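You operate a simulated robot arm through the tools that you are given. There is no shell and no other tool.

You run a simulated robot arm. Do the job below in one go: nothing can be reset, and whatever is moved stays where it is left.

## Task
Polish the spots off bowls forty and fifty and stand them on the round tray.
Fine: inside, with the grey towel; lay the towel back; the bowls side by side.

The check looks at the end state, three seconds after you hand in, the way a careful person would. Anything else that was tipped, shoved, dropped, spilled or broken makes it a failure. Flat cloth is picked up by pressing the open fingertips on it (5 to 10 N) and closing them slowly along it; thin cloth reads only 2 to 8 mm in the jaws.

## Robot
A 6-joint arm with a two-finger gripper, fixed in place. Base frame: the origin is at the foot of the arm, x ahead of it, y to its left, z up. Units: m, rad, N and s.
Its first joint turns from -2.897 to 2.897 rad. Payload 1.71 kg.
The TCP is the grasp point between the finger pads, 0.02 m short of the fingertips. In the tool frame z runs along the fingers and y along their closing line. The gripper opens to 0.096 m. The gripper's body begins 0.113 m behind the TCP.
Orientation is told as [roll, pitch, yaw] about the base's x, y, z axes, in that order, counted from this pose: with the fingers straight down and closing along the base's y, the tool's x points along the base's -x, its y along +y and its z along -z.

## Interface
- The arm moves only by the tool play_rows. Its argument "targets" is a list of rows, each an object (a shift or turn left out is 0, a gripper value left out holds the last) with "travel": the shift along the tool's x, y, z in units of 300 mm (1.0 is 300 mm), a list of three; "dr": the turn, a rotation vector about the tool's x, y, z in units of 180 degrees (1.0 is 180 degrees), a list of three; "claw": the gripper command, from -1 (shut) to 1 (fully open), values between in proportion. In form: [{"travel": [tx, ty, tz], "dr": [wx, wy, wz], "claw": claw}, ...]. A call has 1 to 20 rows; each row is the pose to reach, as a shift and turn from the pose commanded when the call began, along the tool's axes at that moment. A call with a number of a shift or a turn outside -1 to 1 is refused whole. Each row takes 0.2 s and may step no farther than 0.05 m and 0.15 rad from the row before; otherwise, or with a gripper value out of range, the whole call is refused. A pose out of reach is approached as far as the arm can. The call stops where the force on the tool passes 40 N (or 10 N more than at its start, if that is more) or the arm is blocked; 0.2 s more then pass. The fingers move at their own pace (about 0.045 m/s each) and stop on an object; they squeeze with about 26 N. The grip force told is the motor's: it shows also when the fingers shut on nothing. Time passes only in rows, and 0.2 s behind the last, so rows that repeat a pose let the fingers close. It gives the time, the measured TCP pose, the force on the tool (base axes), the opening and the grip force at its end, in the units of the frame above (readings bear some noise), with the torque about the TCP (base axes, N m) and any sound that the robot's microphone picked up, and new pictures: "pictures" is both (left out), scene, wrist or none.
- Cameras (640 x 400 px; columns grow to the right, rows downward): "scene" is fixed at [0.0468, 0.4972, 1.7322]; the picture's right is [-0.63, -0.78, 0.00], its down [-0.49, 0.40, -0.78] and it looks along [0.60, -0.49, -0.63] (base axes); focal length 319 px, centre (320, 200). "wrist" rides on the gripper at [0.066, 0.014, -0.145] in the tool frame; the picture's right is [-0.21, 0.98, 0.00], its down [-0.88, -0.18, -0.45] and it looks along [-0.44, -0.09, 0.90] (tool axes); focal length 275 px, centre (320, 200). There is no depth. A picture from a camera that has moved, and an enlarged one, comes with that camera's place and axes in the base frame and with its lens. The place of the scene camera against the robot may be out by one fixed shift of up to 0.018 m in any direction.
- raise_lower(by): slides the trunk up (or, below 0, down) by that many m; the arm rides with it, the base frame stays. It gives what a move gives, with no picture.
- close_up(camera, box): a new picture of the part [left, top, right, bottom] of that camera's present view, enlarged. It takes no simulated time.
- sign_off(): hands the job in; it is judged then, once.

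Places have to be worked out from the pictures, the camera data and where the tool is seen. Open the gripper and draw the arm clear of the work before you hand the job in, unless the task says otherwise.

The tools are called after "Call:" by a JSON object that holds its "op" and its "data". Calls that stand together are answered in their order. play_rows: Moves the arm, as the interface text tells. Its arguments: {"type":"object","properties":{"targets":{"type":"array"},"pictures":{"type":"string","enum":["both","scene","wrist","none"]}},"required":["targets"]} The other tools are called the same way: raise_lower (by) slides the trunk up or down; close_up (camera, box) takes an enlarged picture of a part of a camera's view; sign_off () hands the job in.

At the start:

```text
t: 0.0
tool_pos: [0.4881, -0.2868, 1.2052]
tool_rot: [0.0, 0.002, 0.001]
contact_force: [0.6, -0.3, -0.8]
ft_torque: [0.01, 0.04, -0.02]
grip_width: 0.0959
grip_force: 0.1
trunk travel left (down, up): [-0.225, 0.165]
```

scene: 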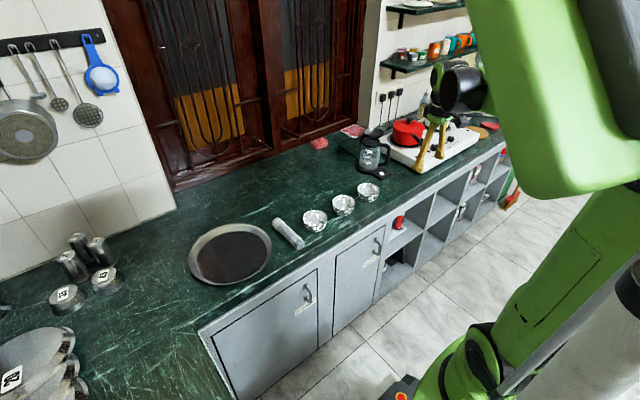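
wrist: 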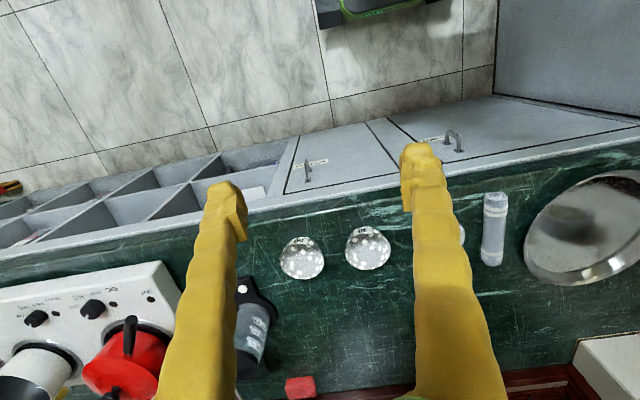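

I see a counter with a round tray, a rolled grey towel, and three small bowls; I'll zoom in on these to read labels and spots before moving.

Call:
{"op": "close_up", "data": {"camera": "scene", "box": [260, 160, 420, 260]}}

Call:
{"op": "close_up", "data": {"camera": "wrist", "box": [260, 180, 420, 280]}}

Call:
{"op": "close_up", "data": {"camera": "wrist", "box": [440, 150, 640, 275]}}

Call:
{"op": "close_up", "data": {"camera": "scene", "box": [0, 200, 320, 400]}}

```text
4.00 times, centred on (340, 210) of scene
camera zoom: at [0.0468, 0.4972, 1.7322], right [-0.63, -0.78, 0.0], down [-0.49, 0.4, -0.78], along [0.6, -0.49, -0.63], focal length 1276 px, centre (240, 160)
```

zoom: 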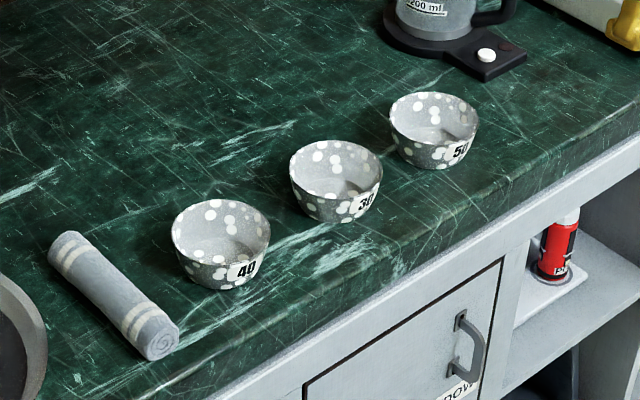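

```text
4.00 times, centred on (340, 230) of wrist
camera zoom: at [0.4214, -0.2724, 1.3487], right [0.21, 0.98, 0.0], down [0.88, -0.18, 0.44], along [0.43, -0.09, -0.9], focal length 1101 px, centre (240, 80)
```

zoom: 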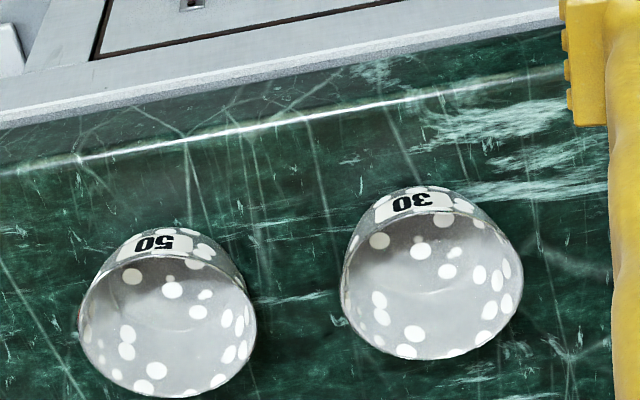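

```text
3.20 times, centred on (540, 212) of wrist
camera zoom: at [0.4214, -0.2724, 1.3487], right [0.21, 0.98, 0.0], down [0.88, -0.18, 0.44], along [0.43, -0.09, -0.9], focal length 881 px, centre (-384, 160)
```

zoom: 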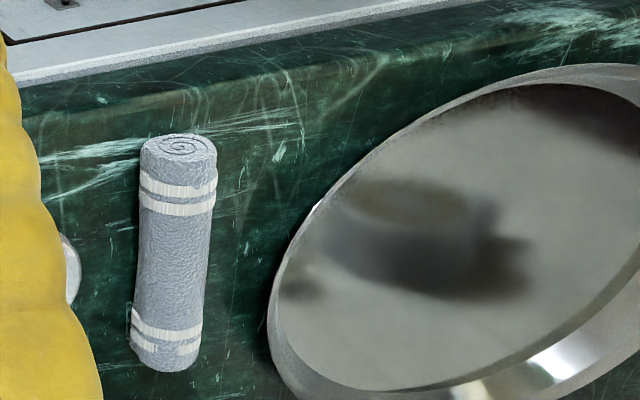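

```text
2.00 times, centred on (160, 300) of scene
camera zoom: at [0.0468, 0.4972, 1.7322], right [-0.63, -0.78, 0.0], down [-0.49, 0.4, -0.78], along [0.6, -0.49, -0.63], focal length 638 px, centre (640, 0)
```

zoom: 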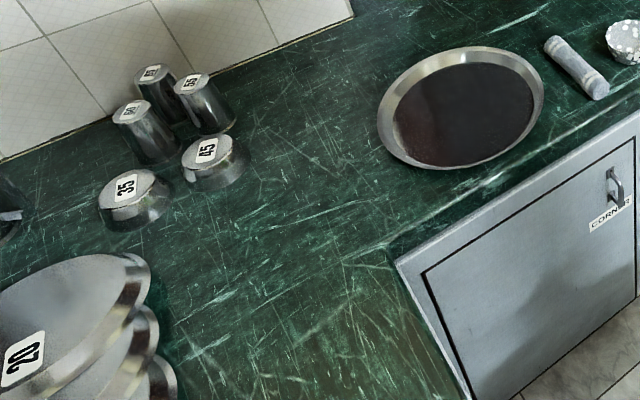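

Triangulating both views puts the rims near z≈0.87, with bowl 40 at about (0.795,-0.09), bowl 30 at (0.79,-0.245), bowl 50 at (0.788,-0.389), and the rolled towel at (0.80,0.03). I'll move the open gripper to a viewing pose high above bowl 40 to refine this.

Call:
{"op": "play_rows", "data": {"targets": [{"travel": [-0.088, 0.078, 0.065], "claw": 1}, {"travel": [-0.177, 0.156, 0.129]}, {"travel": [-0.265, 0.234, 0.194]}, {"travel": [-0.353, 0.312, 0.258]}, {"travel": [-0.442, 0.389, 0.323]}, {"travel": [-0.53, 0.467, 0.388]}, {"travel": [-0.619, 0.545, 0.452]}, {"travel": [-0.707, 0.623, 0.517]}]}}

```text
t: 1.8
tool_pos: [0.6843, -0.0977, 1.0569]
tool_rot: [0.001, -0.014, -0.001]
contact_force: [-0.4, 0.1, 0.4]
ft_torque: [0.0, -0.06, 0.01]
grip_width: 0.0959
grip_force: 0.0
trunk travel left (down, up): [-0.225, 0.165]
camera wrist: at [0.6156, -0.0843, 1.2006], right [0.21, 0.98, 0.0], down [0.87, -0.18, 0.46], along [0.45, -0.09, -0.89], focal length 275 px, centre (320, 200)
```

scene: 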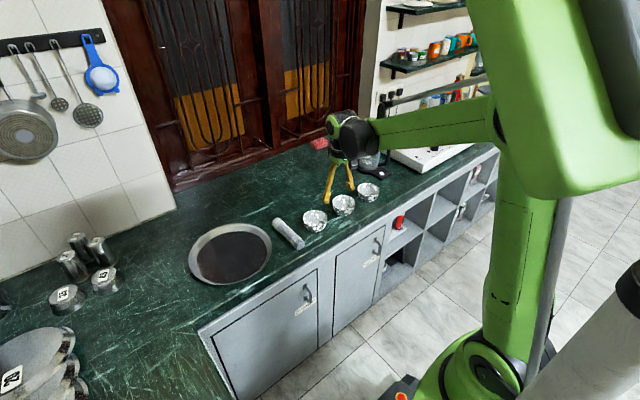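
wrist: 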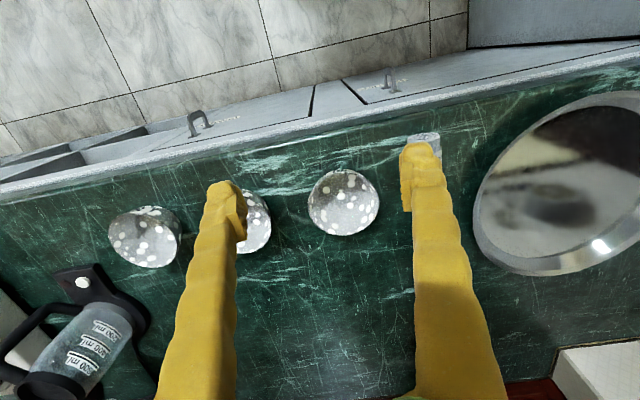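

The arm is near the viewing pose (still settling slightly). I'll zoom in on bowl 40, the towel and tray to measure them.

Call:
{"op": "close_up", "data": {"camera": "wrist", "box": [290, 150, 402, 220]}}

Call:
{"op": "close_up", "data": {"camera": "wrist", "box": [90, 170, 290, 295]}}

Call:
{"op": "close_up", "data": {"camera": "scene", "box": [180, 180, 340, 280]}}

```text
5.71 times, centred on (346, 185) of wrist
camera zoom: at [0.6156, -0.0843, 1.2006], right [0.21, 0.98, 0.0], down [0.87, -0.18, 0.46], along [0.45, -0.09, -0.89], focal length 1573 px, centre (171, 286)
```

zoom: 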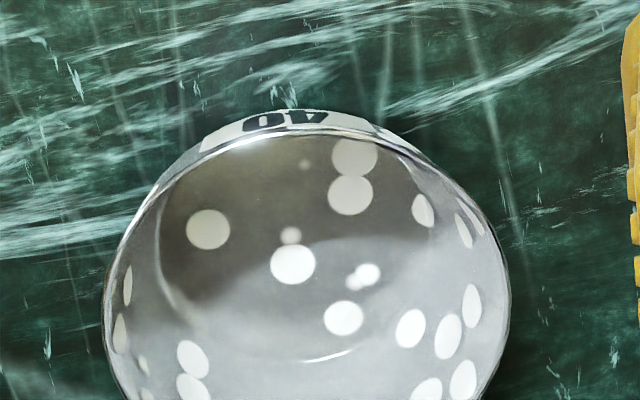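

```text
3.20 times, centred on (190, 232) of wrist
camera zoom: at [0.6156, -0.0843, 1.2006], right [0.21, 0.98, 0.0], down [0.87, -0.18, 0.46], along [0.45, -0.09, -0.89], focal length 881 px, centre (736, 96)
```

zoom: 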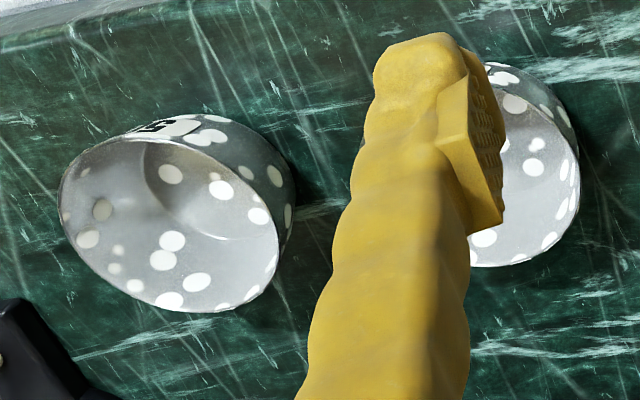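

```text
4.00 times, centred on (260, 230) of scene
camera zoom: at [0.0468, 0.4972, 1.7322], right [-0.63, -0.78, 0.0], down [-0.49, 0.4, -0.78], along [0.6, -0.49, -0.63], focal length 1276 px, centre (560, 80)
```

zoom: 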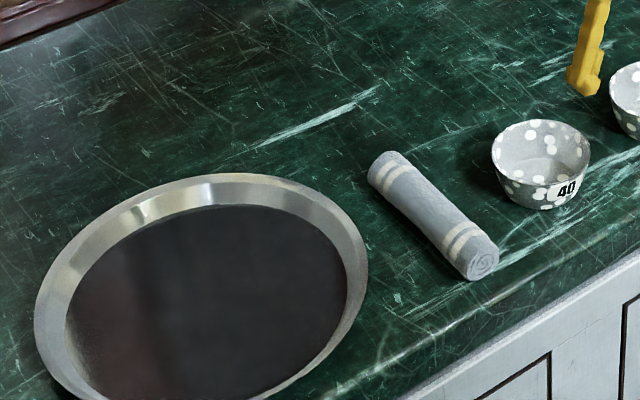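

The towel roll lies almost along x at about y≈0.034, x from 0.73 to 0.89, roughly 4 cm thick. I'll shift sideways over it so the wrist camera sees it between the fingers.

Call:
{"op": "play_rows", "data": {"targets": [{"travel": [0, 0.11, 0]}, {"travel": [0, 0.22, 0]}, {"travel": [0, 0.33, 0]}, {"travel": [0, 0.443, 0]}, {"travel": [0, 0.443, 0]}, {"travel": [0, 0.443, 0]}], "pictures": "wrist"}}

Call:
{"op": "close_up", "data": {"camera": "wrist", "box": [240, 120, 400, 220]}}

```text
t: 3.2
tool_pos: [0.6842, 0.0356, 1.0582]
tool_rot: [-0.001, -0.013, 0.001]
contact_force: [0.1, -0.5, -0.3]
ft_torque: [-0.01, -0.02, 0.0]
grip_width: 0.0961
grip_force: 0.0
trunk travel left (down, up): [-0.225, 0.165]
camera wrist: at [0.6165, 0.0487, 1.2021], right [0.21, 0.98, 0.0], down [0.87, -0.18, 0.46], along [0.45, -0.09, -0.89], focal length 275 px, centre (320, 200)
```

wrist: 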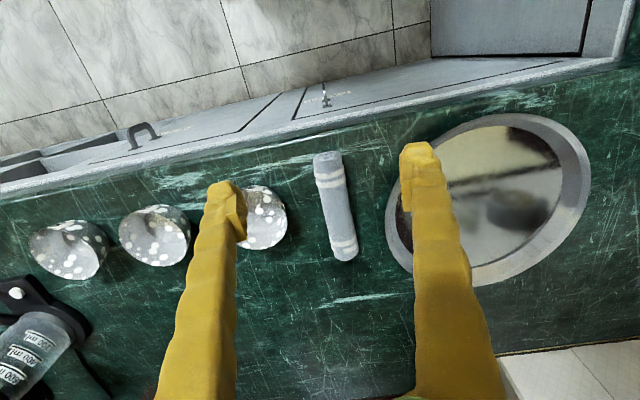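

```text
4.00 times, centred on (320, 170) of wrist
camera zoom: at [0.6165, 0.0487, 1.2021], right [0.21, 0.98, 0.0], down [0.87, -0.18, 0.46], along [0.45, -0.09, -0.89], focal length 1101 px, centre (320, 320)
```

zoom: 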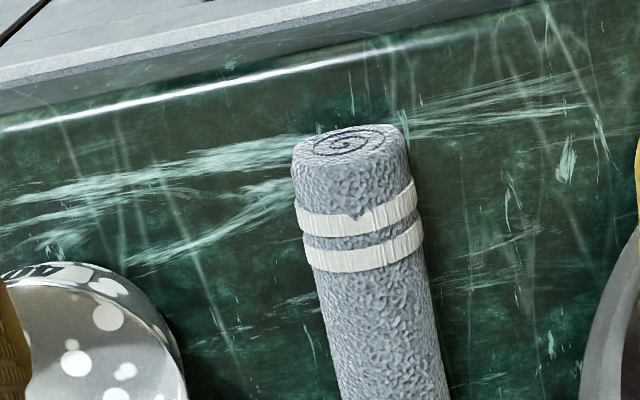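

The towel axis sits near y≈0.032, z≈0.83 (counter ≈0.81), from x≈0.737 to 0.905; the tray edge is at y≈0.106. I'll come down above the far part of the roll with the gripper partly open, stopping short so I can check alignment.

Call:
{"op": "play_rows", "data": {"targets": [{"travel": [-0.085, -0.002, 0.085], "claw": 0.5}, {"travel": [-0.17, -0.004, 0.17]}, {"travel": [-0.256, -0.006, 0.26]}, {"travel": [-0.341, -0.008, 0.35]}, {"travel": [-0.426, -0.01, 0.44]}, {"travel": [-0.511, -0.012, 0.527]}, {"travel": [-0.511, -0.012, 0.527]}]}}

```text
t: 4.8
tool_pos: [0.8384, 0.0315, 0.9019]
tool_rot: [0.001, -0.011, 0.001]
contact_force: [-0.2, 0.7, 0.0]
ft_torque: [0.01, 0.03, -0.04]
grip_width: 0.072
grip_force: 0.1
trunk travel left (down, up): [-0.225, 0.165]
camera wrist: at [0.7707, 0.0451, 1.0449], right [0.21, 0.98, 0.0], down [0.87, -0.18, 0.46], along [0.45, -0.09, -0.89], focal length 275 px, centre (320, 200)
```

scene: 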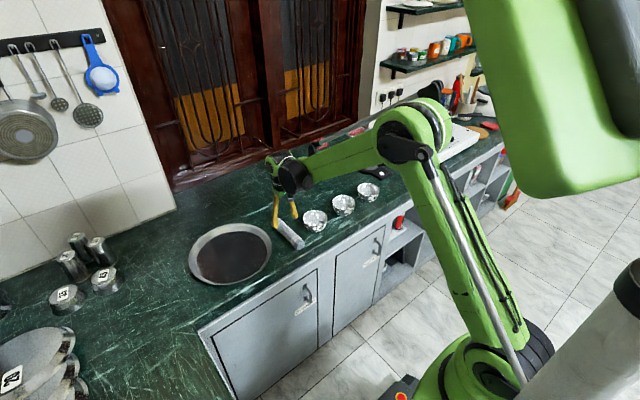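
wrist: 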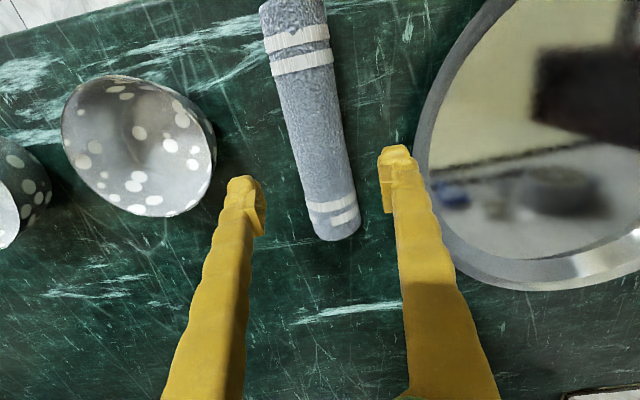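

Alignment looks good: the roll axis passes between the fingers at y≈0.033. I'll descend 6 cm so the pads straddle the roll, watching the force.

Call:
{"op": "play_rows", "data": {"targets": [{"travel": [0, 0.004, 0.07]}, {"travel": [0, 0.004, 0.14]}, {"travel": [0, 0.004, 0.19]}, {"travel": [0, 0.004, 0.215]}, {"travel": [0, 0.004, 0.215]}]}}

```text
t: 6.0
tool_pos: [0.8412, 0.0321, 0.8379]
tool_rot: [0.0, -0.013, 0.0]
contact_force: [0.5, -1.0, -0.4]
ft_torque: [0.01, 0.05, 0.02]
grip_width: 0.072
grip_force: 0.1
trunk travel left (down, up): [-0.225, 0.165]
camera wrist: at [0.7725, 0.0456, 0.981], right [0.21, 0.98, 0.0], down [0.87, -0.18, 0.46], along [0.45, -0.09, -0.89], focal length 275 px, centre (320, 200)
```

scene: 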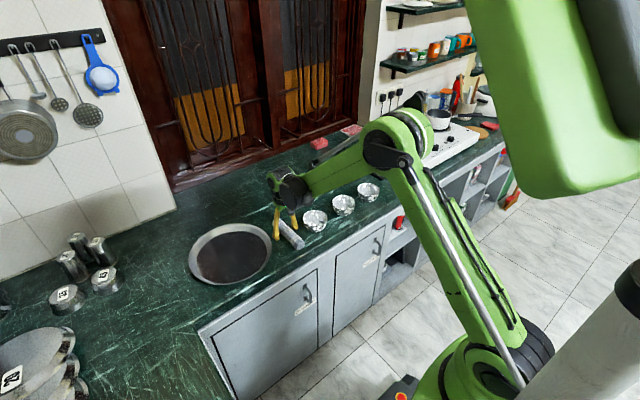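
wrist: 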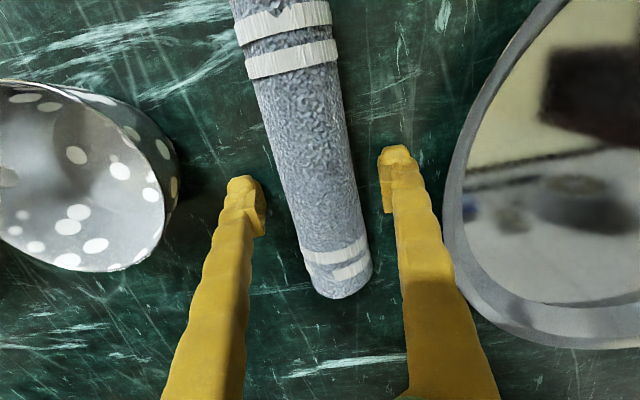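

No contact and the pads straddle the roll at about mid-height. I'll close the fingers on it.

Call:
{"op": "play_rows", "data": {"targets": [{"travel": [0, 0, 0.01], "claw": -1}, {"travel": [0, 0, 0.01]}, {"travel": [0, 0, 0.01]}, {"travel": [0, 0, 0.01]}, {"travel": [0, 0, 0.01]}], "pictures": "wrist"}}

```text
t: 7.2
tool_pos: [0.8391, 0.0334, 0.8367]
tool_rot: [-0.001, -0.016, 0.001]
contact_force: [3.7, 5.2, 30.1]
ft_torque: [0.14, 0.13, 0.15]
grip_width: 0.0363
grip_force: 25.9
trunk travel left (down, up): [-0.225, 0.165]
camera wrist: at [0.7715, 0.0456, 0.9794], right [0.21, 0.98, 0.0], down [0.87, -0.18, 0.46], along [0.45, -0.09, -0.89], focal length 275 px, centre (320, 200)
```

wrist: 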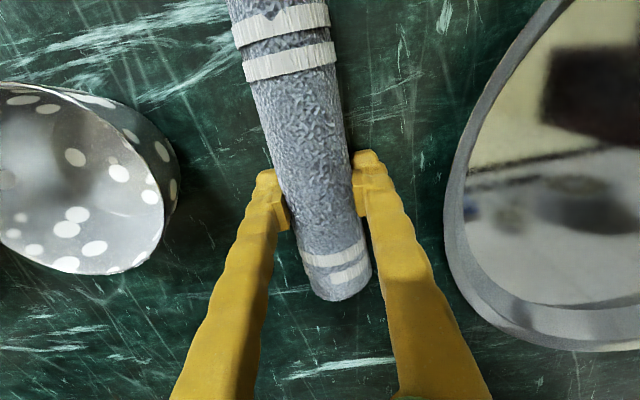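

The towel is gripped (3.6 cm in the jaws), and 30 N upward shows the fingertips resting on the counter, so the counter is at z≈0.816. I'll lift straight up about 12 cm gently.

Call:
{"op": "play_rows", "data": {"targets": [{"travel": [0, 0, -0.02], "claw": -1}, {"travel": [0, 0, -0.06]}, {"travel": [0, 0, -0.14]}, {"travel": [0, 0, -0.24]}, {"travel": [0, 0, -0.34]}, {"travel": [0, 0, -0.44]}, {"travel": [0, 0, -0.54]}, {"travel": [0, 0, -0.54]}]}}

```text
t: 9.0
tool_pos: [0.8366, 0.0301, 0.998]
tool_rot: [-0.002, -0.014, 0.0]
contact_force: [-0.1, 0.0, 0.1]
ft_torque: [0.03, -0.01, -0.01]
grip_width: 0.0361
grip_force: 26.1
trunk travel left (down, up): [-0.225, 0.165]
camera wrist: at [0.7699, 0.0434, 1.141], right [0.21, 0.98, 0.0], down [0.87, -0.18, 0.46], along [0.45, -0.09, -0.89], focal length 275 px, centre (320, 200)
```

scene: 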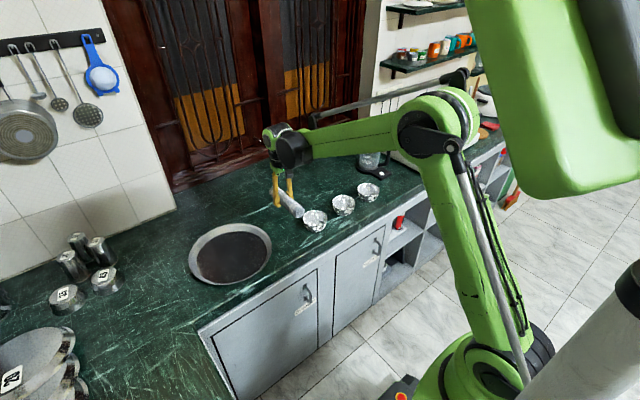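
wrist: 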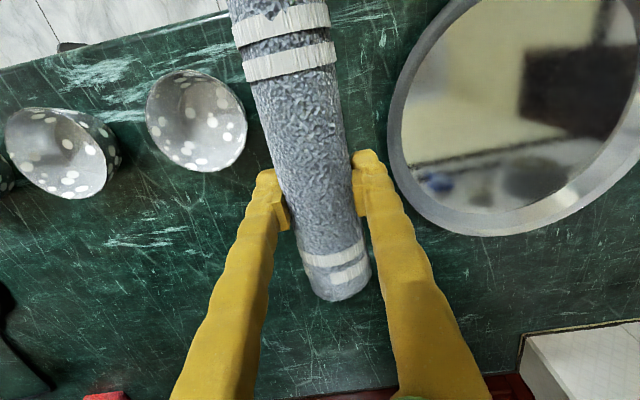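

The towel lifts rigidly in the grip. Now I'll tilt the tool about 80° so the fingers point forward and the roll's free end hangs down, while moving toward a point above bowl 40.

Call:
{"op": "play_rows", "data": {"targets": [{"travel": [0.016, -0.039, -0.012], "dr": [0, -0.0444, 0]}, {"travel": [0.031, -0.079, -0.024], "dr": [0, -0.0888, 0]}, {"travel": [0.047, -0.118, -0.036], "dr": [0, -0.1332, 0]}, {"travel": [0.062, -0.158, -0.048], "dr": [0, -0.1776, 0]}, {"travel": [0.078, -0.197, -0.06], "dr": [0, -0.222, 0]}, {"travel": [0.093, -0.236, -0.072], "dr": [0, -0.2664, 0]}, {"travel": [0.109, -0.276, -0.084], "dr": [0, -0.3108, 0]}, {"travel": [0.124, -0.315, -0.096], "dr": [0, -0.3552, 0]}, {"travel": [0.14, -0.355, -0.108], "dr": [0, -0.3996, 0]}, {"travel": [0.155, -0.394, -0.12], "dr": [0, -0.444, 0]}, {"travel": [0.155, -0.394, -0.12], "dr": [0, -0.444, 0]}]}}

```text
t: 11.4
tool_pos: [0.7923, -0.0866, 1.0326]
tool_rot: [-0.004, -1.409, 0.0]
contact_force: [1.4, 0.3, -1.2]
ft_torque: [-0.02, 0.0, -0.01]
grip_width: 0.0357
grip_force: 25.8
trunk travel left (down, up): [-0.225, 0.165]
camera wrist: at [0.6379, -0.0729, 0.9901], right [0.04, 0.98, 0.2], down [-0.3, -0.18, 0.94], along [0.95, -0.09, 0.28], focal length 275 px, centre (320, 200)
```

scene: 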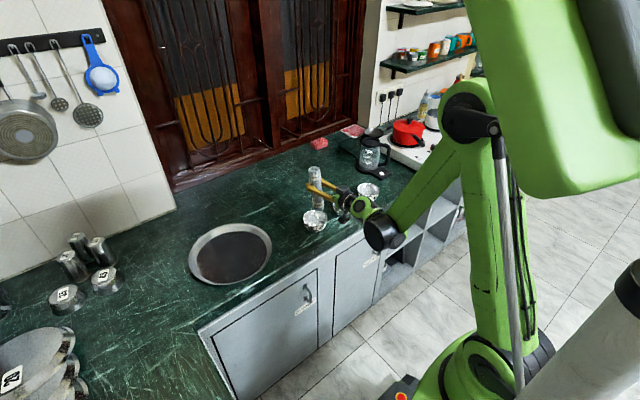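
wrist: 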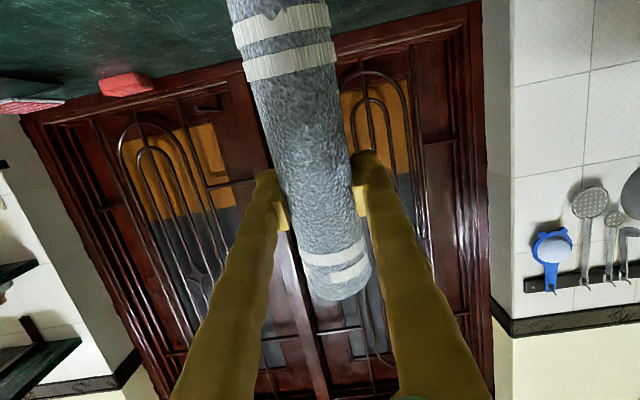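

The roll now hangs nearly vertical above bowl 40. I'll zoom the scene camera to check the free end relative to the bowl.

Call:
{"op": "close_up", "data": {"camera": "scene", "box": [270, 150, 398, 230]}}

```text
5.00 times, centred on (334, 190) of scene
camera zoom: at [0.0468, 0.4972, 1.7322], right [-0.63, -0.78, 0.0], down [-0.49, 0.4, -0.78], along [0.6, -0.49, -0.63], focal length 1595 px, centre (250, 250)
```

zoom: 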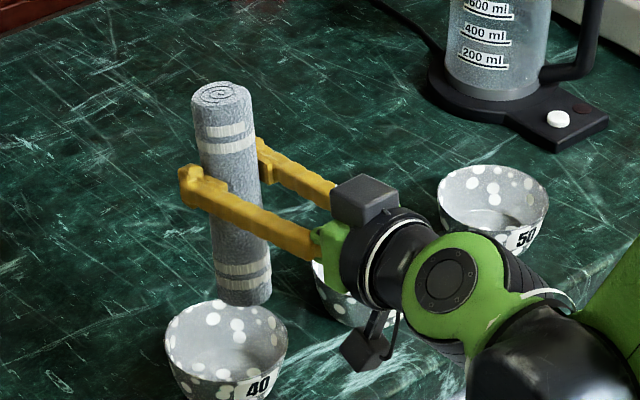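

The roll's projected end matches the picture well, so the geometry is consistent; bowl 40's centre is about (0.797,-0.088). I'll make the roll fully vertical and centre it over the bowl at a safe height.

Call:
{"op": "play_rows", "data": {"targets": [{"travel": [0.035, -0.002, 0.012], "dr": [0, -0.026, 0]}, {"travel": [0.07, -0.004, 0.023], "dr": [0, -0.0516, 0]}, {"travel": [0.104, -0.005, 0.0347], "dr": [0, -0.0516, 0]}, {"travel": [0.104, -0.005, 0.0347], "dr": [0, -0.0516, 0]}], "pictures": "scene"}}

Call:
{"op": "close_up", "data": {"camera": "scene", "box": [270, 150, 398, 230]}}

```text
t: 12.4
tool_pos: [0.7966, -0.0878, 1.0011]
tool_rot: [-0.065, -1.571, 0.063]
contact_force: [-0.4, 0.4, -0.5]
ft_torque: [-0.01, 0.01, 0.03]
grip_width: 0.0359
grip_force: 25.9
trunk travel left (down, up): [-0.225, 0.165]
```

scene: 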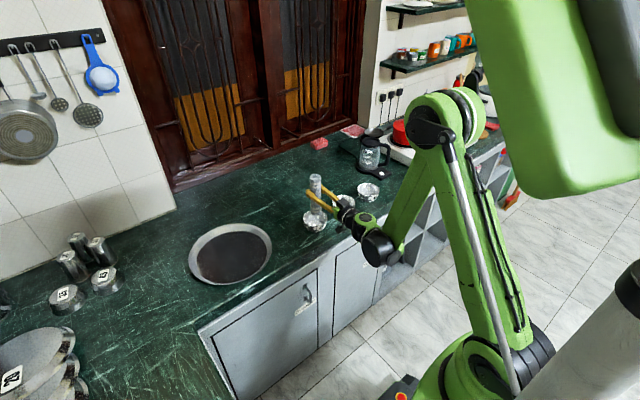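

```text
5.00 times, centred on (334, 190) of scene
camera zoom: at [0.0468, 0.4972, 1.7322], right [-0.63, -0.78, 0.0], down [-0.49, 0.4, -0.78], along [0.6, -0.49, -0.63], focal length 1595 px, centre (250, 250)
```

zoom: 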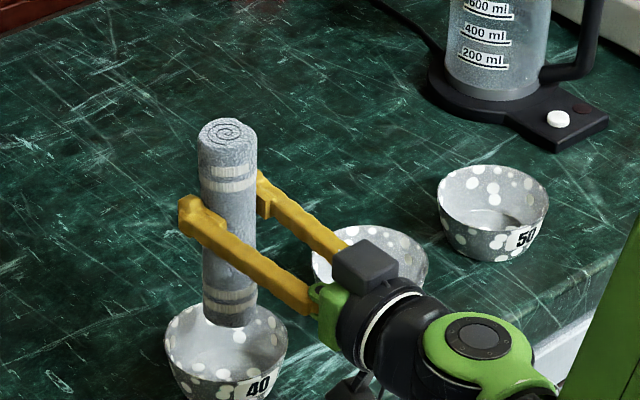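

The roll is centred over bowl 40 within a few mm. I'll lower it into the bowl by about 6.5 cm and then check.

Call:
{"op": "play_rows", "data": {"targets": [{"travel": [0.06, 0, 0]}, {"travel": [0.12, 0, 0]}, {"travel": [0.17, 0, 0]}, {"travel": [0.21, 0, 0]}, {"travel": [0.21, 0, 0]}], "pictures": "scene"}}

Call:
{"op": "close_up", "data": {"camera": "scene", "box": [270, 150, 398, 230]}}

```text
t: 13.6
tool_pos: [0.8245, -0.0914, 0.971]
tool_rot: [-0.053, -1.567, 0.054]
contact_force: [0.0, -0.6, -0.9]
ft_torque: [0.0, 0.01, 0.01]
grip_width: 0.0359
grip_force: 26.2
out of reach, approached as far as the arm can: row 1, 2, 3, 4, 5
trunk travel left (down, up): [-0.225, 0.165]
```

scene: 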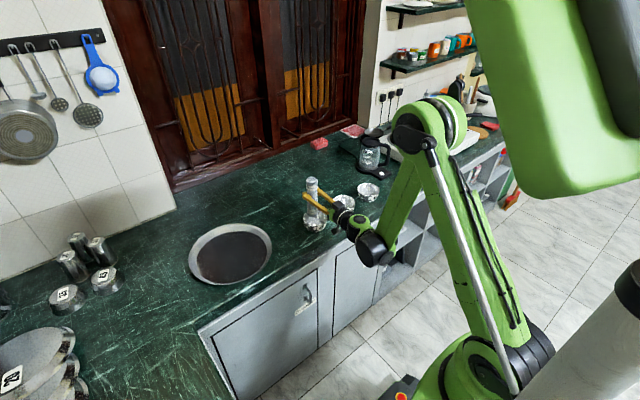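

```text
5.00 times, centred on (334, 190) of scene
camera zoom: at [0.0468, 0.4972, 1.7322], right [-0.63, -0.78, 0.0], down [-0.49, 0.4, -0.78], along [0.6, -0.49, -0.63], focal length 1595 px, centre (250, 250)
```

zoom: 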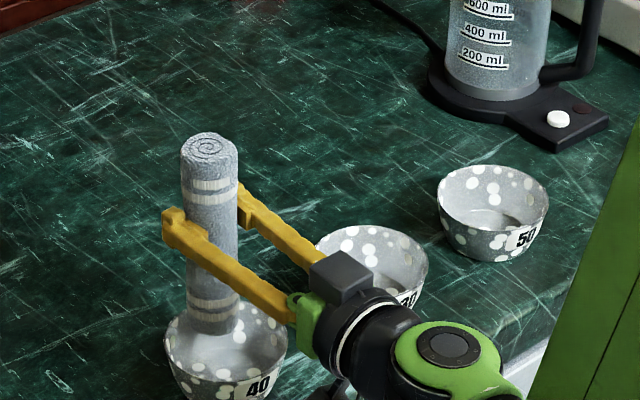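

The arm hit a reach limit in this posture (no contact, force≈0), so I need to lower the trunk instead. First I return upward to the previous pose.

Call:
{"op": "play_rows", "data": {"targets": [{"travel": [-0.07, 0, 0]}, {"travel": [-0.14, 0, 0]}, {"travel": [-0.21, 0, 0]}, {"travel": [-0.21, 0, 0]}], "pictures": "none"}}

```text
t: 14.6
tool_pos: [0.8251, -0.0932, 1.0346]
tool_rot: [-0.129, -1.569, 0.13]
contact_force: [-0.6, -0.2, -1.1]
ft_torque: [0.04, 0.02, -0.04]
grip_width: 0.0359
grip_force: 26.1
trunk travel left (down, up): [-0.225, 0.165]
```

Now at (0.825,-0.093,1.035). I'll raise the arm to about z=1.12 and re-centre on bowl 40, then lower the trunk by 0.15 m so the same posture reaches into the bowl.

Call:
{"op": "play_rows", "data": {"targets": [{"travel": [-0.1, 0.005, -0.03]}, {"travel": [-0.2, 0.01, -0.06]}, {"travel": [-0.283, 0.017, -0.093]}, {"travel": [-0.283, 0.017, -0.093]}, {"travel": [-0.283, 0.017, -0.093]}], "pictures": "none"}}

```text
t: 15.8
tool_pos: [0.7954, -0.0866, 1.1198]
tool_rot: [-0.109, -1.568, 0.109]
contact_force: [0.3, -1.1, -0.6]
ft_torque: [0.0, -0.04, -0.01]
grip_width: 0.0359
grip_force: 26.0
trunk travel left (down, up): [-0.225, 0.165]
```

The arm is at (0.795,-0.087,1.12), vertically above bowl 40. Lowering the trunk by 0.15 m brings the towel end to about 0.87, just above the rim.

Call:
{"op": "raise_lower", "data": {"by": -0.15}}

Call:
{"op": "close_up", "data": {"camera": "scene", "box": [270, 150, 398, 230]}}

```text
t: 17.6
tool_pos: [0.7965, -0.0867, 0.9701]
tool_rot: [-0.104, -1.57, 0.103]
contact_force: [-0.5, -0.5, -1.1]
ft_torque: [0.01, -0.01, -0.01]
grip_width: 0.036
grip_force: 26.4
trunk travel left (down, up): [-0.075, 0.315]
```

```text
5.00 times, centred on (334, 190) of scene
camera zoom: at [0.0468, 0.4972, 1.7322], right [-0.63, -0.78, 0.0], down [-0.49, 0.4, -0.78], along [0.6, -0.49, -0.63], focal length 1595 px, centre (250, 250)
```

zoom: 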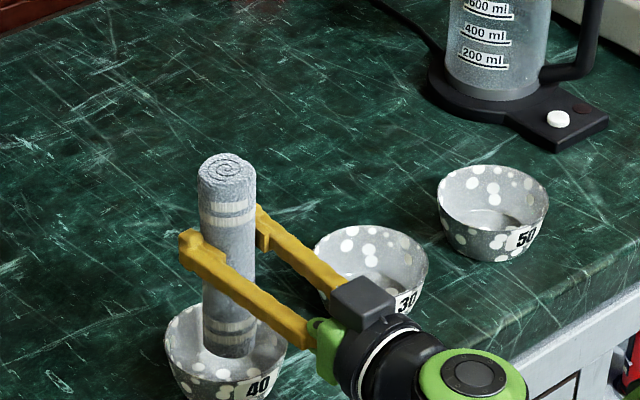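

The roll end is right at the rim, centred. I'll lower it in small steps toward the bowl floor, watching for contact force.

Call:
{"op": "play_rows", "data": {"targets": [{"travel": [0.03, 0, 0]}, {"travel": [0.06, 0, 0]}, {"travel": [0.09, 0, 0]}, {"travel": [0.115, 0, 0]}, {"travel": [0.13, 0, 0]}, {"travel": [0.13, 0, 0]}], "pictures": "none"}}

```text
t: 18.9
tool_pos: [0.7958, -0.0859, 0.9297]
tool_rot: [-0.091, -1.569, 0.091]
contact_force: [0.3, 0.2, -1.0]
ft_torque: [0.01, 0.01, -0.02]
grip_width: 0.036
grip_force: 25.8
trunk travel left (down, up): [-0.075, 0.315]
```

Still free at z=0.930. Continuing down in ~1.5 mm steps until the floor is felt.

Call:
{"op": "play_rows", "data": {"targets": [{"travel": [0.008, 0, 0]}, {"travel": [0.013, 0, 0]}, {"travel": [0.018, 0, 0]}, {"travel": [0.022, 0, 0]}, {"travel": [0.022, 0, 0]}], "pictures": "scene"}}

Call:
{"op": "close_up", "data": {"camera": "scene", "box": [290, 180, 370, 230]}}

```text
t: 20.1
tool_pos: [0.7943, -0.0864, 0.9248]
tool_rot: [-0.214, -1.569, 0.212]
contact_force: [0.4, 0.6, 18.8]
ft_torque: [-0.04, -0.26, 0.03]
grip_width: 0.0359
grip_force: 25.8
trunk travel left (down, up): [-0.075, 0.315]
```

scene: 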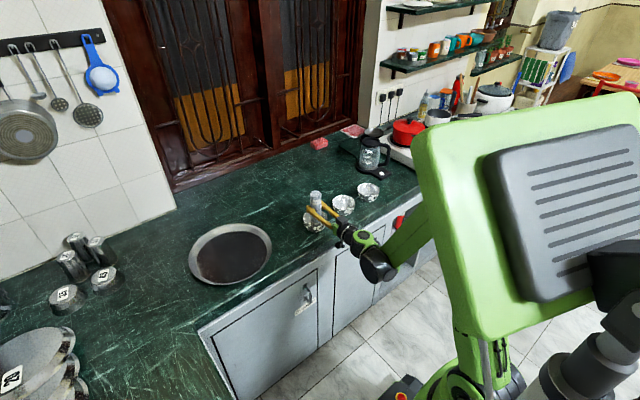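

```text
8.00 times, centred on (330, 205) of scene
camera zoom: at [0.0468, 0.4972, 1.7322], right [-0.63, -0.78, 0.0], down [-0.49, 0.4, -0.78], along [0.6, -0.49, -0.63], focal length 2552 px, centre (240, 160)
```

zoom: 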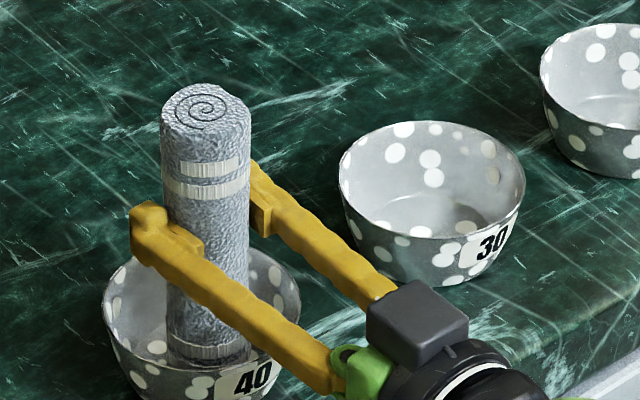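

Contact at TCP z≈0.925 with 19 N: the towel end is on bowl 40's floor. I'll ease off slightly and rub small circles (6 then 10 mm radius) on the floor.

Call:
{"op": "play_rows", "data": {"targets": [{"travel": [-0.0027, 0, 0]}, {"travel": [-0.0027, 0.02, 0]}, {"travel": [-0.0027, 0.0141, 0.0141]}, {"travel": [-0.0027, 0, 0.02]}, {"travel": [-0.0027, -0.0141, 0.0141]}, {"travel": [-0.0027, -0.02, 0]}, {"travel": [-0.0027, -0.0141, -0.0141]}, {"travel": [-0.0027, 0, -0.02]}, {"travel": [-0.0027, 0.0141, -0.0141]}, {"travel": [-0.0027, 0.033, 0]}, {"travel": [-0.0027, 0.0233, 0.0233]}, {"travel": [-0.0027, 0, 0.033]}, {"travel": [-0.0027, -0.0233, 0.0233]}, {"travel": [-0.0027, -0.033, 0]}, {"travel": [-0.0027, -0.0233, -0.0233]}, {"travel": [-0.0027, 0, -0.033]}, {"travel": [-0.0027, 0.0233, -0.0233]}, {"travel": [-0.0027, 0.033, 0]}, {"travel": [-0.0027, 0, 0]}], "pictures": "scene"}}

Call:
{"op": "close_up", "data": {"camera": "scene", "box": [290, 180, 370, 230]}}

```text
t: 24.1
tool_pos: [0.7955, -0.0853, 0.9241]
tool_rot: [-0.134, -1.57, 0.136]
contact_force: [-0.7, 1.1, 3.0]
ft_torque: [0.15, -0.02, 0.01]
grip_width: 0.0361
grip_force: 26.2
trunk travel left (down, up): [-0.075, 0.315]
```

scene: 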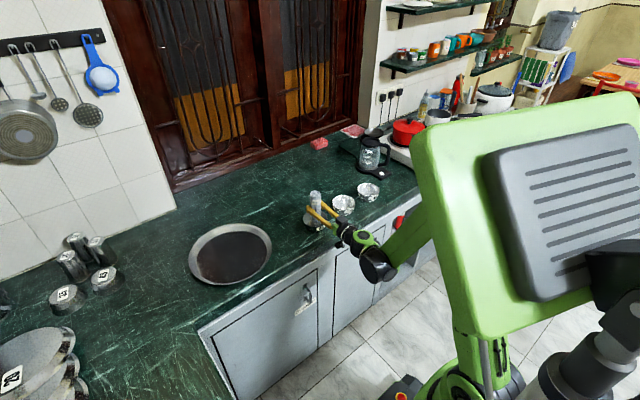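

```text
8.00 times, centred on (330, 205) of scene
camera zoom: at [0.0468, 0.4972, 1.7322], right [-0.63, -0.78, 0.0], down [-0.49, 0.4, -0.78], along [0.6, -0.49, -0.63], focal length 2552 px, centre (240, 160)
```

zoom: 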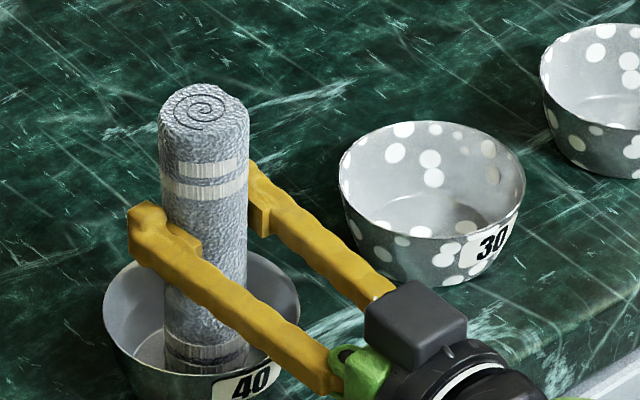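

All the spots on bowl 40 have gone, as seen from the scene camera. I'll lift straight out and look inside before moving to bowl 50.

Call:
{"op": "play_rows", "data": {"targets": [{"travel": [-0.1, 0, 0]}, {"travel": [-0.2, 0, 0]}, {"travel": [-0.3, 0, 0]}, {"travel": [-0.3, -0.1, 0]}, {"travel": [-0.3, -0.24, 0]}, {"travel": [-0.3, -0.38, 0]}, {"travel": [-0.3, -0.52, 0]}, {"travel": [-0.3, -0.66, 0]}, {"travel": [-0.3, -0.8, 0]}, {"travel": [-0.3, -0.9, 0]}, {"travel": [-0.3, -1.0, 0]}, {"travel": [-0.3, -1.0, 0]}], "pictures": "scene"}}

Call:
{"op": "close_up", "data": {"camera": "scene", "box": [290, 180, 370, 230]}}

Call:
{"op": "close_up", "data": {"camera": "scene", "box": [310, 140, 422, 210]}}

```text
t: 26.8
tool_pos: [0.7956, -0.3853, 1.0144]
tool_rot: [-0.831, -1.571, 0.832]
contact_force: [0.4, -0.3, -0.3]
ft_torque: [0.02, -0.01, -0.03]
grip_width: 0.0361
grip_force: 25.7
trunk travel left (down, up): [-0.075, 0.315]
```

scene: 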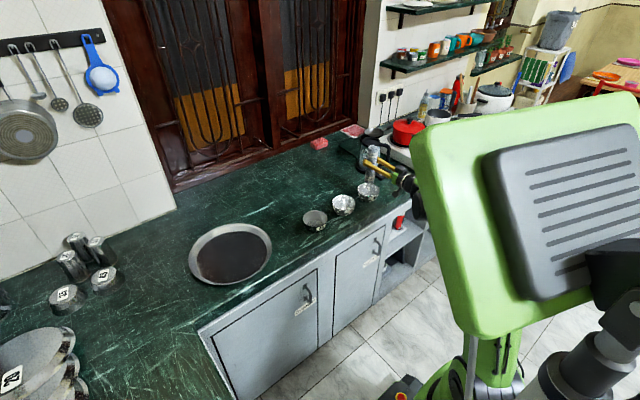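

```text
8.00 times, centred on (330, 205) of scene
camera zoom: at [0.0468, 0.4972, 1.7322], right [-0.63, -0.78, 0.0], down [-0.49, 0.4, -0.78], along [0.6, -0.49, -0.63], focal length 2552 px, centre (240, 160)
```

zoom: 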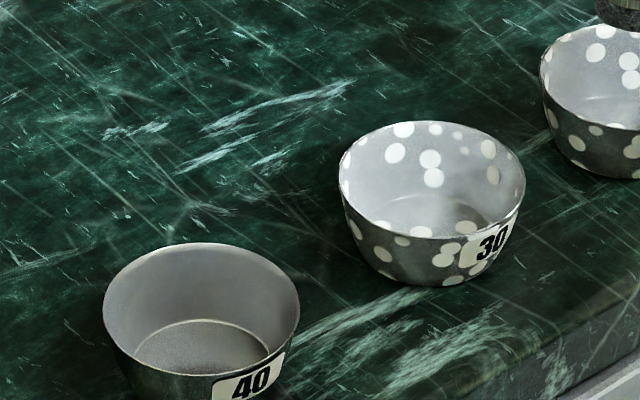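

```text
5.71 times, centred on (366, 175) of scene
camera zoom: at [0.0468, 0.4972, 1.7322], right [-0.63, -0.78, 0.0], down [-0.49, 0.4, -0.78], along [0.6, -0.49, -0.63], focal length 1823 px, centre (57, 343)
```

zoom: 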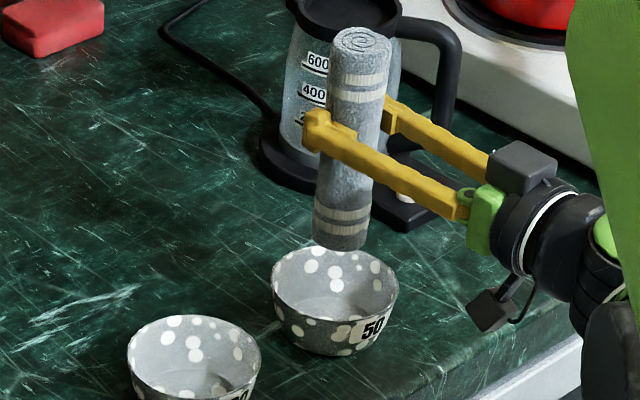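

Bowl 40 is spotless inside and out. The roll is now over bowl 50 (centre about (0.796,-0.389)); I'll lower into it with a small y correction.

Call:
{"op": "play_rows", "data": {"targets": [{"travel": [0.06, -0.01, 0]}, {"travel": [0.12, -0.01, 0]}, {"travel": [0.17, -0.01, 0]}, {"travel": [0.21, -0.01, 0]}, {"travel": [0.245, -0.01, 0]}, {"travel": [0.27, -0.01, 0]}, {"travel": [0.285, -0.01, 0]}, {"travel": [0.285, -0.01, 0]}], "pictures": "scene"}}

Call:
{"op": "close_up", "data": {"camera": "scene", "box": [310, 140, 422, 210]}}

```text
t: 28.6
tool_pos: [0.796, -0.3889, 0.9296]
tool_rot: [-1.027, -1.571, 1.026]
contact_force: [-0.6, 0.1, -1.0]
ft_torque: [-0.03, 0.02, 0.01]
grip_width: 0.0363
grip_force: 26.0
trunk travel left (down, up): [-0.075, 0.315]
```

scene: 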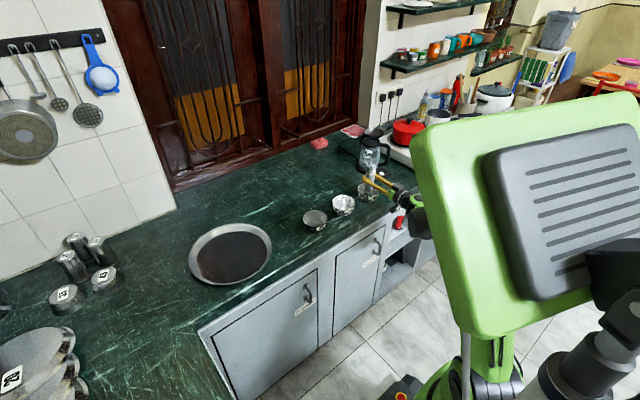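

```text
5.71 times, centred on (366, 175) of scene
camera zoom: at [0.0468, 0.4972, 1.7322], right [-0.63, -0.78, 0.0], down [-0.49, 0.4, -0.78], along [0.6, -0.49, -0.63], focal length 1823 px, centre (57, 343)
```

zoom: 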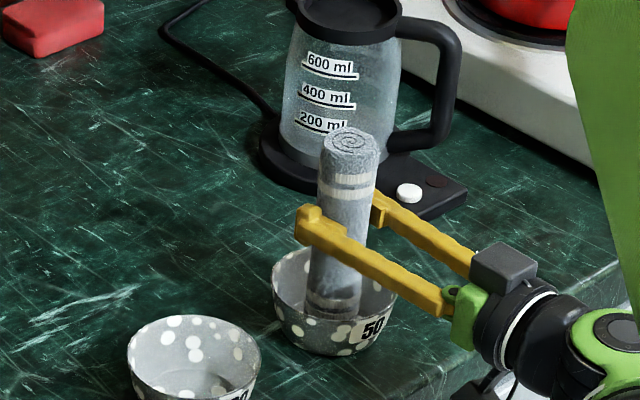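

Inside bowl 50, no contact yet at z=0.930. I'll go down the last ~5 mm gently to feel the floor.

Call:
{"op": "play_rows", "data": {"targets": [{"travel": [0.006, 0, 0]}, {"travel": [0.011, 0, 0]}, {"travel": [0.014, 0, 0]}, {"travel": [0.017, 0, 0]}, {"travel": [0.017, 0, 0]}], "pictures": "none"}}

```text
t: 29.8
tool_pos: [0.7946, -0.3882, 0.9243]
tool_rot: [-2.097, -1.571, 2.097]
contact_force: [0.5, 0.1, 5.2]
ft_torque: [0.05, -0.1, -0.01]
grip_width: 0.0362
grip_force: 26.5
trunk travel left (down, up): [-0.075, 0.315]
```

Contact at 5 N on bowl 50's floor, a good polishing pressure. I'll rub the same 6 mm and 10 mm circles.

Call:
{"op": "play_rows", "data": {"targets": [{"travel": [0.001, 0, 0]}, {"travel": [0.001, 0.02, 0]}, {"travel": [0.001, 0.0141, 0.0141]}, {"travel": [0.001, 0, 0.02]}, {"travel": [0.001, -0.0141, 0.0141]}, {"travel": [0.001, -0.02, 0]}, {"travel": [0.001, -0.0141, -0.0141]}, {"travel": [0.001, 0, -0.02]}, {"travel": [0.001, 0.0141, -0.0141]}, {"travel": [0.001, 0.033, 0]}, {"travel": [0.001, 0.0233, 0.0233]}, {"travel": [0.001, 0, 0.033]}, {"travel": [0.001, -0.0233, 0.0233]}, {"travel": [0.001, -0.033, 0]}, {"travel": [0.001, -0.0233, -0.0233]}, {"travel": [0.001, 0, -0.033]}, {"travel": [0.001, 0.0233, -0.0233]}, {"travel": [0.001, 0.033, 0]}, {"travel": [0.001, 0, 0]}], "pictures": "scene"}}

Call:
{"op": "close_up", "data": {"camera": "scene", "box": [310, 140, 422, 210]}}

```text
t: 33.8
tool_pos: [0.7956, -0.3896, 0.9227]
tool_rot: [-1.576, -1.57, 1.573]
contact_force: [-1.1, 2.3, 5.0]
ft_torque: [0.24, 0.01, 0.0]
grip_width: 0.0358
grip_force: 26.4
trunk travel left (down, up): [-0.075, 0.315]
```

scene: 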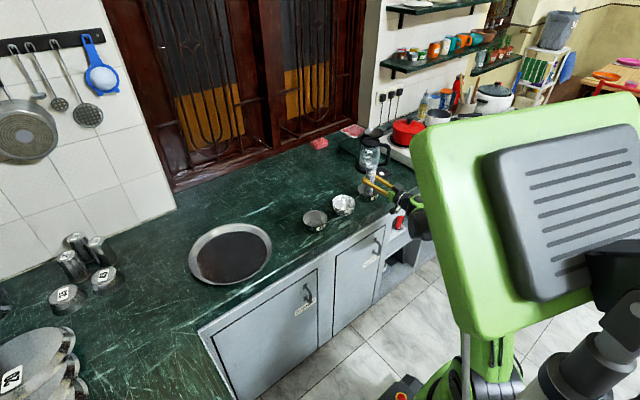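

```text
5.71 times, centred on (366, 175) of scene
camera zoom: at [0.0468, 0.4972, 1.7322], right [-0.63, -0.78, 0.0], down [-0.49, 0.4, -0.78], along [0.6, -0.49, -0.63], focal length 1823 px, centre (57, 343)
```

zoom: 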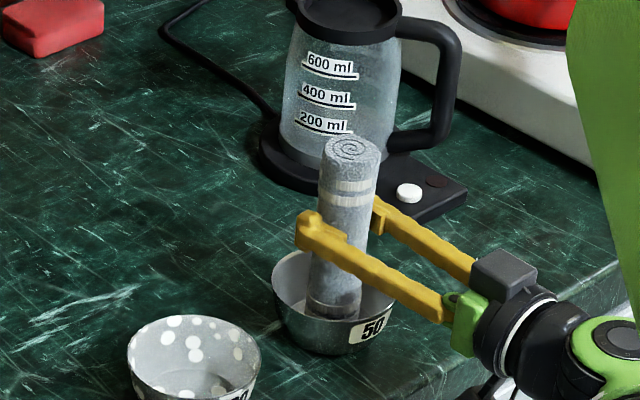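

Bowl 50 is clean too. I'll lift out and carry the towel back toward its original place.

Call:
{"op": "play_rows", "data": {"targets": [{"travel": [-0.1, 0, 0]}, {"travel": [-0.2, 0, 0]}, {"travel": [-0.3, 0, 0]}, {"travel": [-0.3, 0.1, 0]}, {"travel": [-0.3, 0.24, 0]}, {"travel": [-0.3, 0.38, 0]}, {"travel": [-0.3, 0.52, 0]}, {"travel": [-0.3, 0.66, 0]}, {"travel": [-0.3, 0.8, 0]}, {"travel": [-0.3, 0.9, 0]}, {"travel": [-0.3, 1.0, 0]}, {"travel": [-0.3, 1.0, 0]}], "pictures": "scene"}}

Call:
{"op": "close_up", "data": {"camera": "scene", "box": [310, 140, 422, 210]}}

```text
t: 36.4
tool_pos: [0.7936, -0.0876, 1.0126]
tool_rot: [-0.003, -1.57, 0.0]
contact_force: [0.2, -0.4, -1.1]
ft_torque: [0.04, -0.03, 0.01]
grip_width: 0.0361
grip_force: 25.7
trunk travel left (down, up): [-0.075, 0.315]
```

scene: 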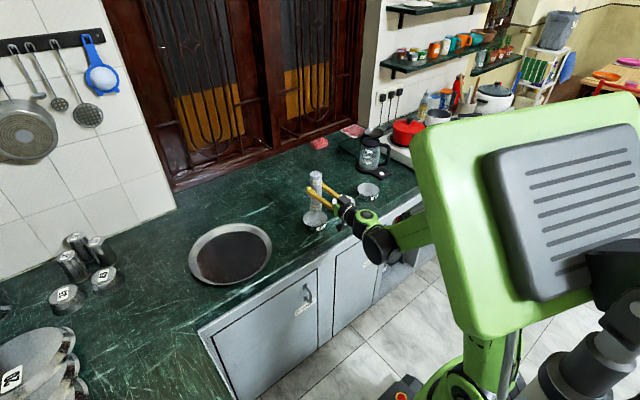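

```text
5.71 times, centred on (366, 175) of scene
camera zoom: at [0.0468, 0.4972, 1.7322], right [-0.63, -0.78, 0.0], down [-0.49, 0.4, -0.78], along [0.6, -0.49, -0.63], focal length 1823 px, centre (57, 343)
```

zoom: 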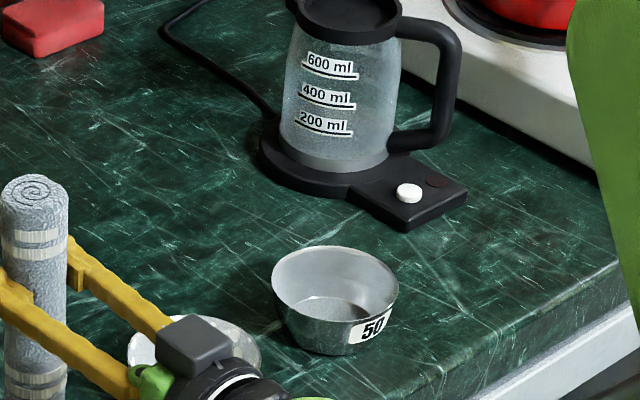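

Both bowls are clean and standing. Now I rotate the tool back to vertical while moving over the towel's original place.

Call:
{"op": "play_rows", "data": {"targets": [{"travel": [0.0, 0.037, 0.014], "dr": [0, 0.045, 0]}, {"travel": [0.0, 0.073, 0.027], "dr": [0, 0.09, 0]}, {"travel": [0.0, 0.11, 0.041], "dr": [0, 0.135, 0]}, {"travel": [0.0, 0.147, 0.055], "dr": [0, 0.18, 0]}, {"travel": [0.0, 0.183, 0.069], "dr": [0, 0.225, 0]}, {"travel": [0.0, 0.22, 0.082], "dr": [0, 0.27, 0]}, {"travel": [0.0, 0.256, 0.096], "dr": [0, 0.315, 0]}, {"travel": [0.0, 0.293, 0.11], "dr": [0, 0.36, 0]}, {"travel": [0.01, 0.33, 0.124], "dr": [0, 0.405, 0]}, {"travel": [0.02, 0.366, 0.137], "dr": [0, 0.45, 0]}, {"travel": [0.042, 0.403, 0.151], "dr": [0, 0.495, 0]}, {"travel": [0.042, 0.403, 0.151], "dr": [0, 0.495, 0]}, {"travel": [0.042, 0.403, 0.151], "dr": [0, 0.495, 0]}]}}

```text
t: 39.1
tool_pos: [0.8404, 0.0322, 1.001]
tool_rot: [0.001, -0.015, 0.0]
contact_force: [0.9, 0.3, -1.1]
ft_torque: [0.03, -0.02, 0.01]
grip_width: 0.0359
grip_force: 25.7
trunk travel left (down, up): [-0.075, 0.315]
camera wrist: at [0.7723, 0.0458, 1.1446], right [0.21, 0.98, 0.0], down [0.87, -0.18, 0.46], along [0.45, -0.09, -0.89], focal length 275 px, centre (320, 200)
```

scene: 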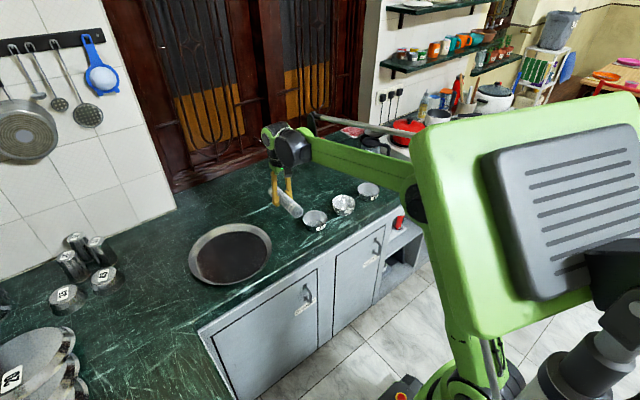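
wrist: 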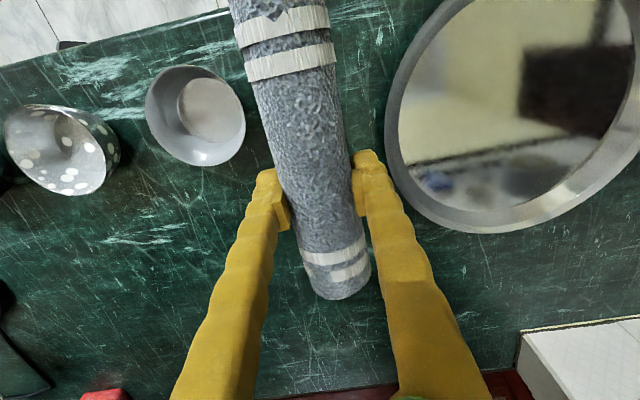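

Tool vertical again at (0.840,0.032), exactly over the towel's old spot. I'll lower to just touching the counter.

Call:
{"op": "play_rows", "data": {"targets": [{"travel": [0, 0.003, 0.12]}, {"travel": [0, 0.003, 0.24]}, {"travel": [0, 0.003, 0.35]}, {"travel": [0, 0.003, 0.43]}, {"travel": [0, 0.003, 0.49]}, {"travel": [0, 0.003, 0.52]}, {"travel": [0, 0.003, 0.535]}, {"travel": [0, 0.003, 0.535]}], "pictures": "none"}}

```text
t: 41.0
tool_pos: [0.8436, 0.0324, 0.8414]
tool_rot: [-0.001, -0.017, 0.0]
contact_force: [1.0, 0.4, -0.4]
ft_torque: [-0.04, -0.01, -0.01]
grip_width: 0.036
grip_force: 26.7
trunk travel left (down, up): [-0.075, 0.315]
```

No contact yet at z=0.841. I'll lower another ~3 mm with a small x correction until the roll touches.

Call:
{"op": "play_rows", "data": {"targets": [{"travel": [0.006, 0, 0.003]}, {"travel": [0.012, 0, 0.006]}, {"travel": [0.012, 0, 0.01]}, {"travel": [0.012, 0, 0.01]}], "pictures": "wrist"}}

```text
t: 42.0
tool_pos: [0.84, 0.0327, 0.8388]
tool_rot: [0.0, -0.017, 0.0]
contact_force: [9.9, 3.9, 27.9]
ft_torque: [0.09, 0.03, -0.04]
grip_width: 0.036
grip_force: 25.9
trunk travel left (down, up): [-0.075, 0.315]
camera wrist: at [0.7717, 0.0463, 0.9813], right [0.21, 0.98, 0.0], down [0.87, -0.18, 0.46], along [0.45, -0.09, -0.89], focal length 275 px, centre (320, 200)
```

wrist: 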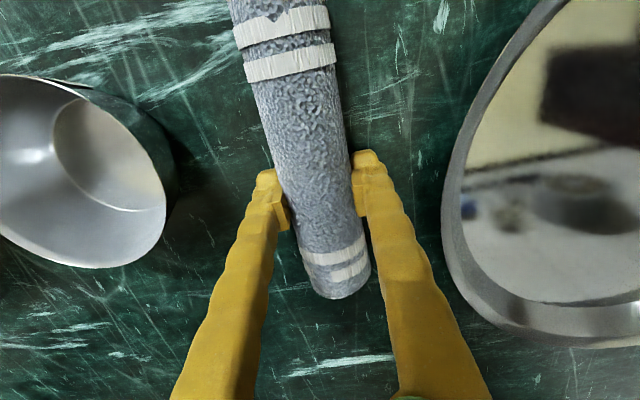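

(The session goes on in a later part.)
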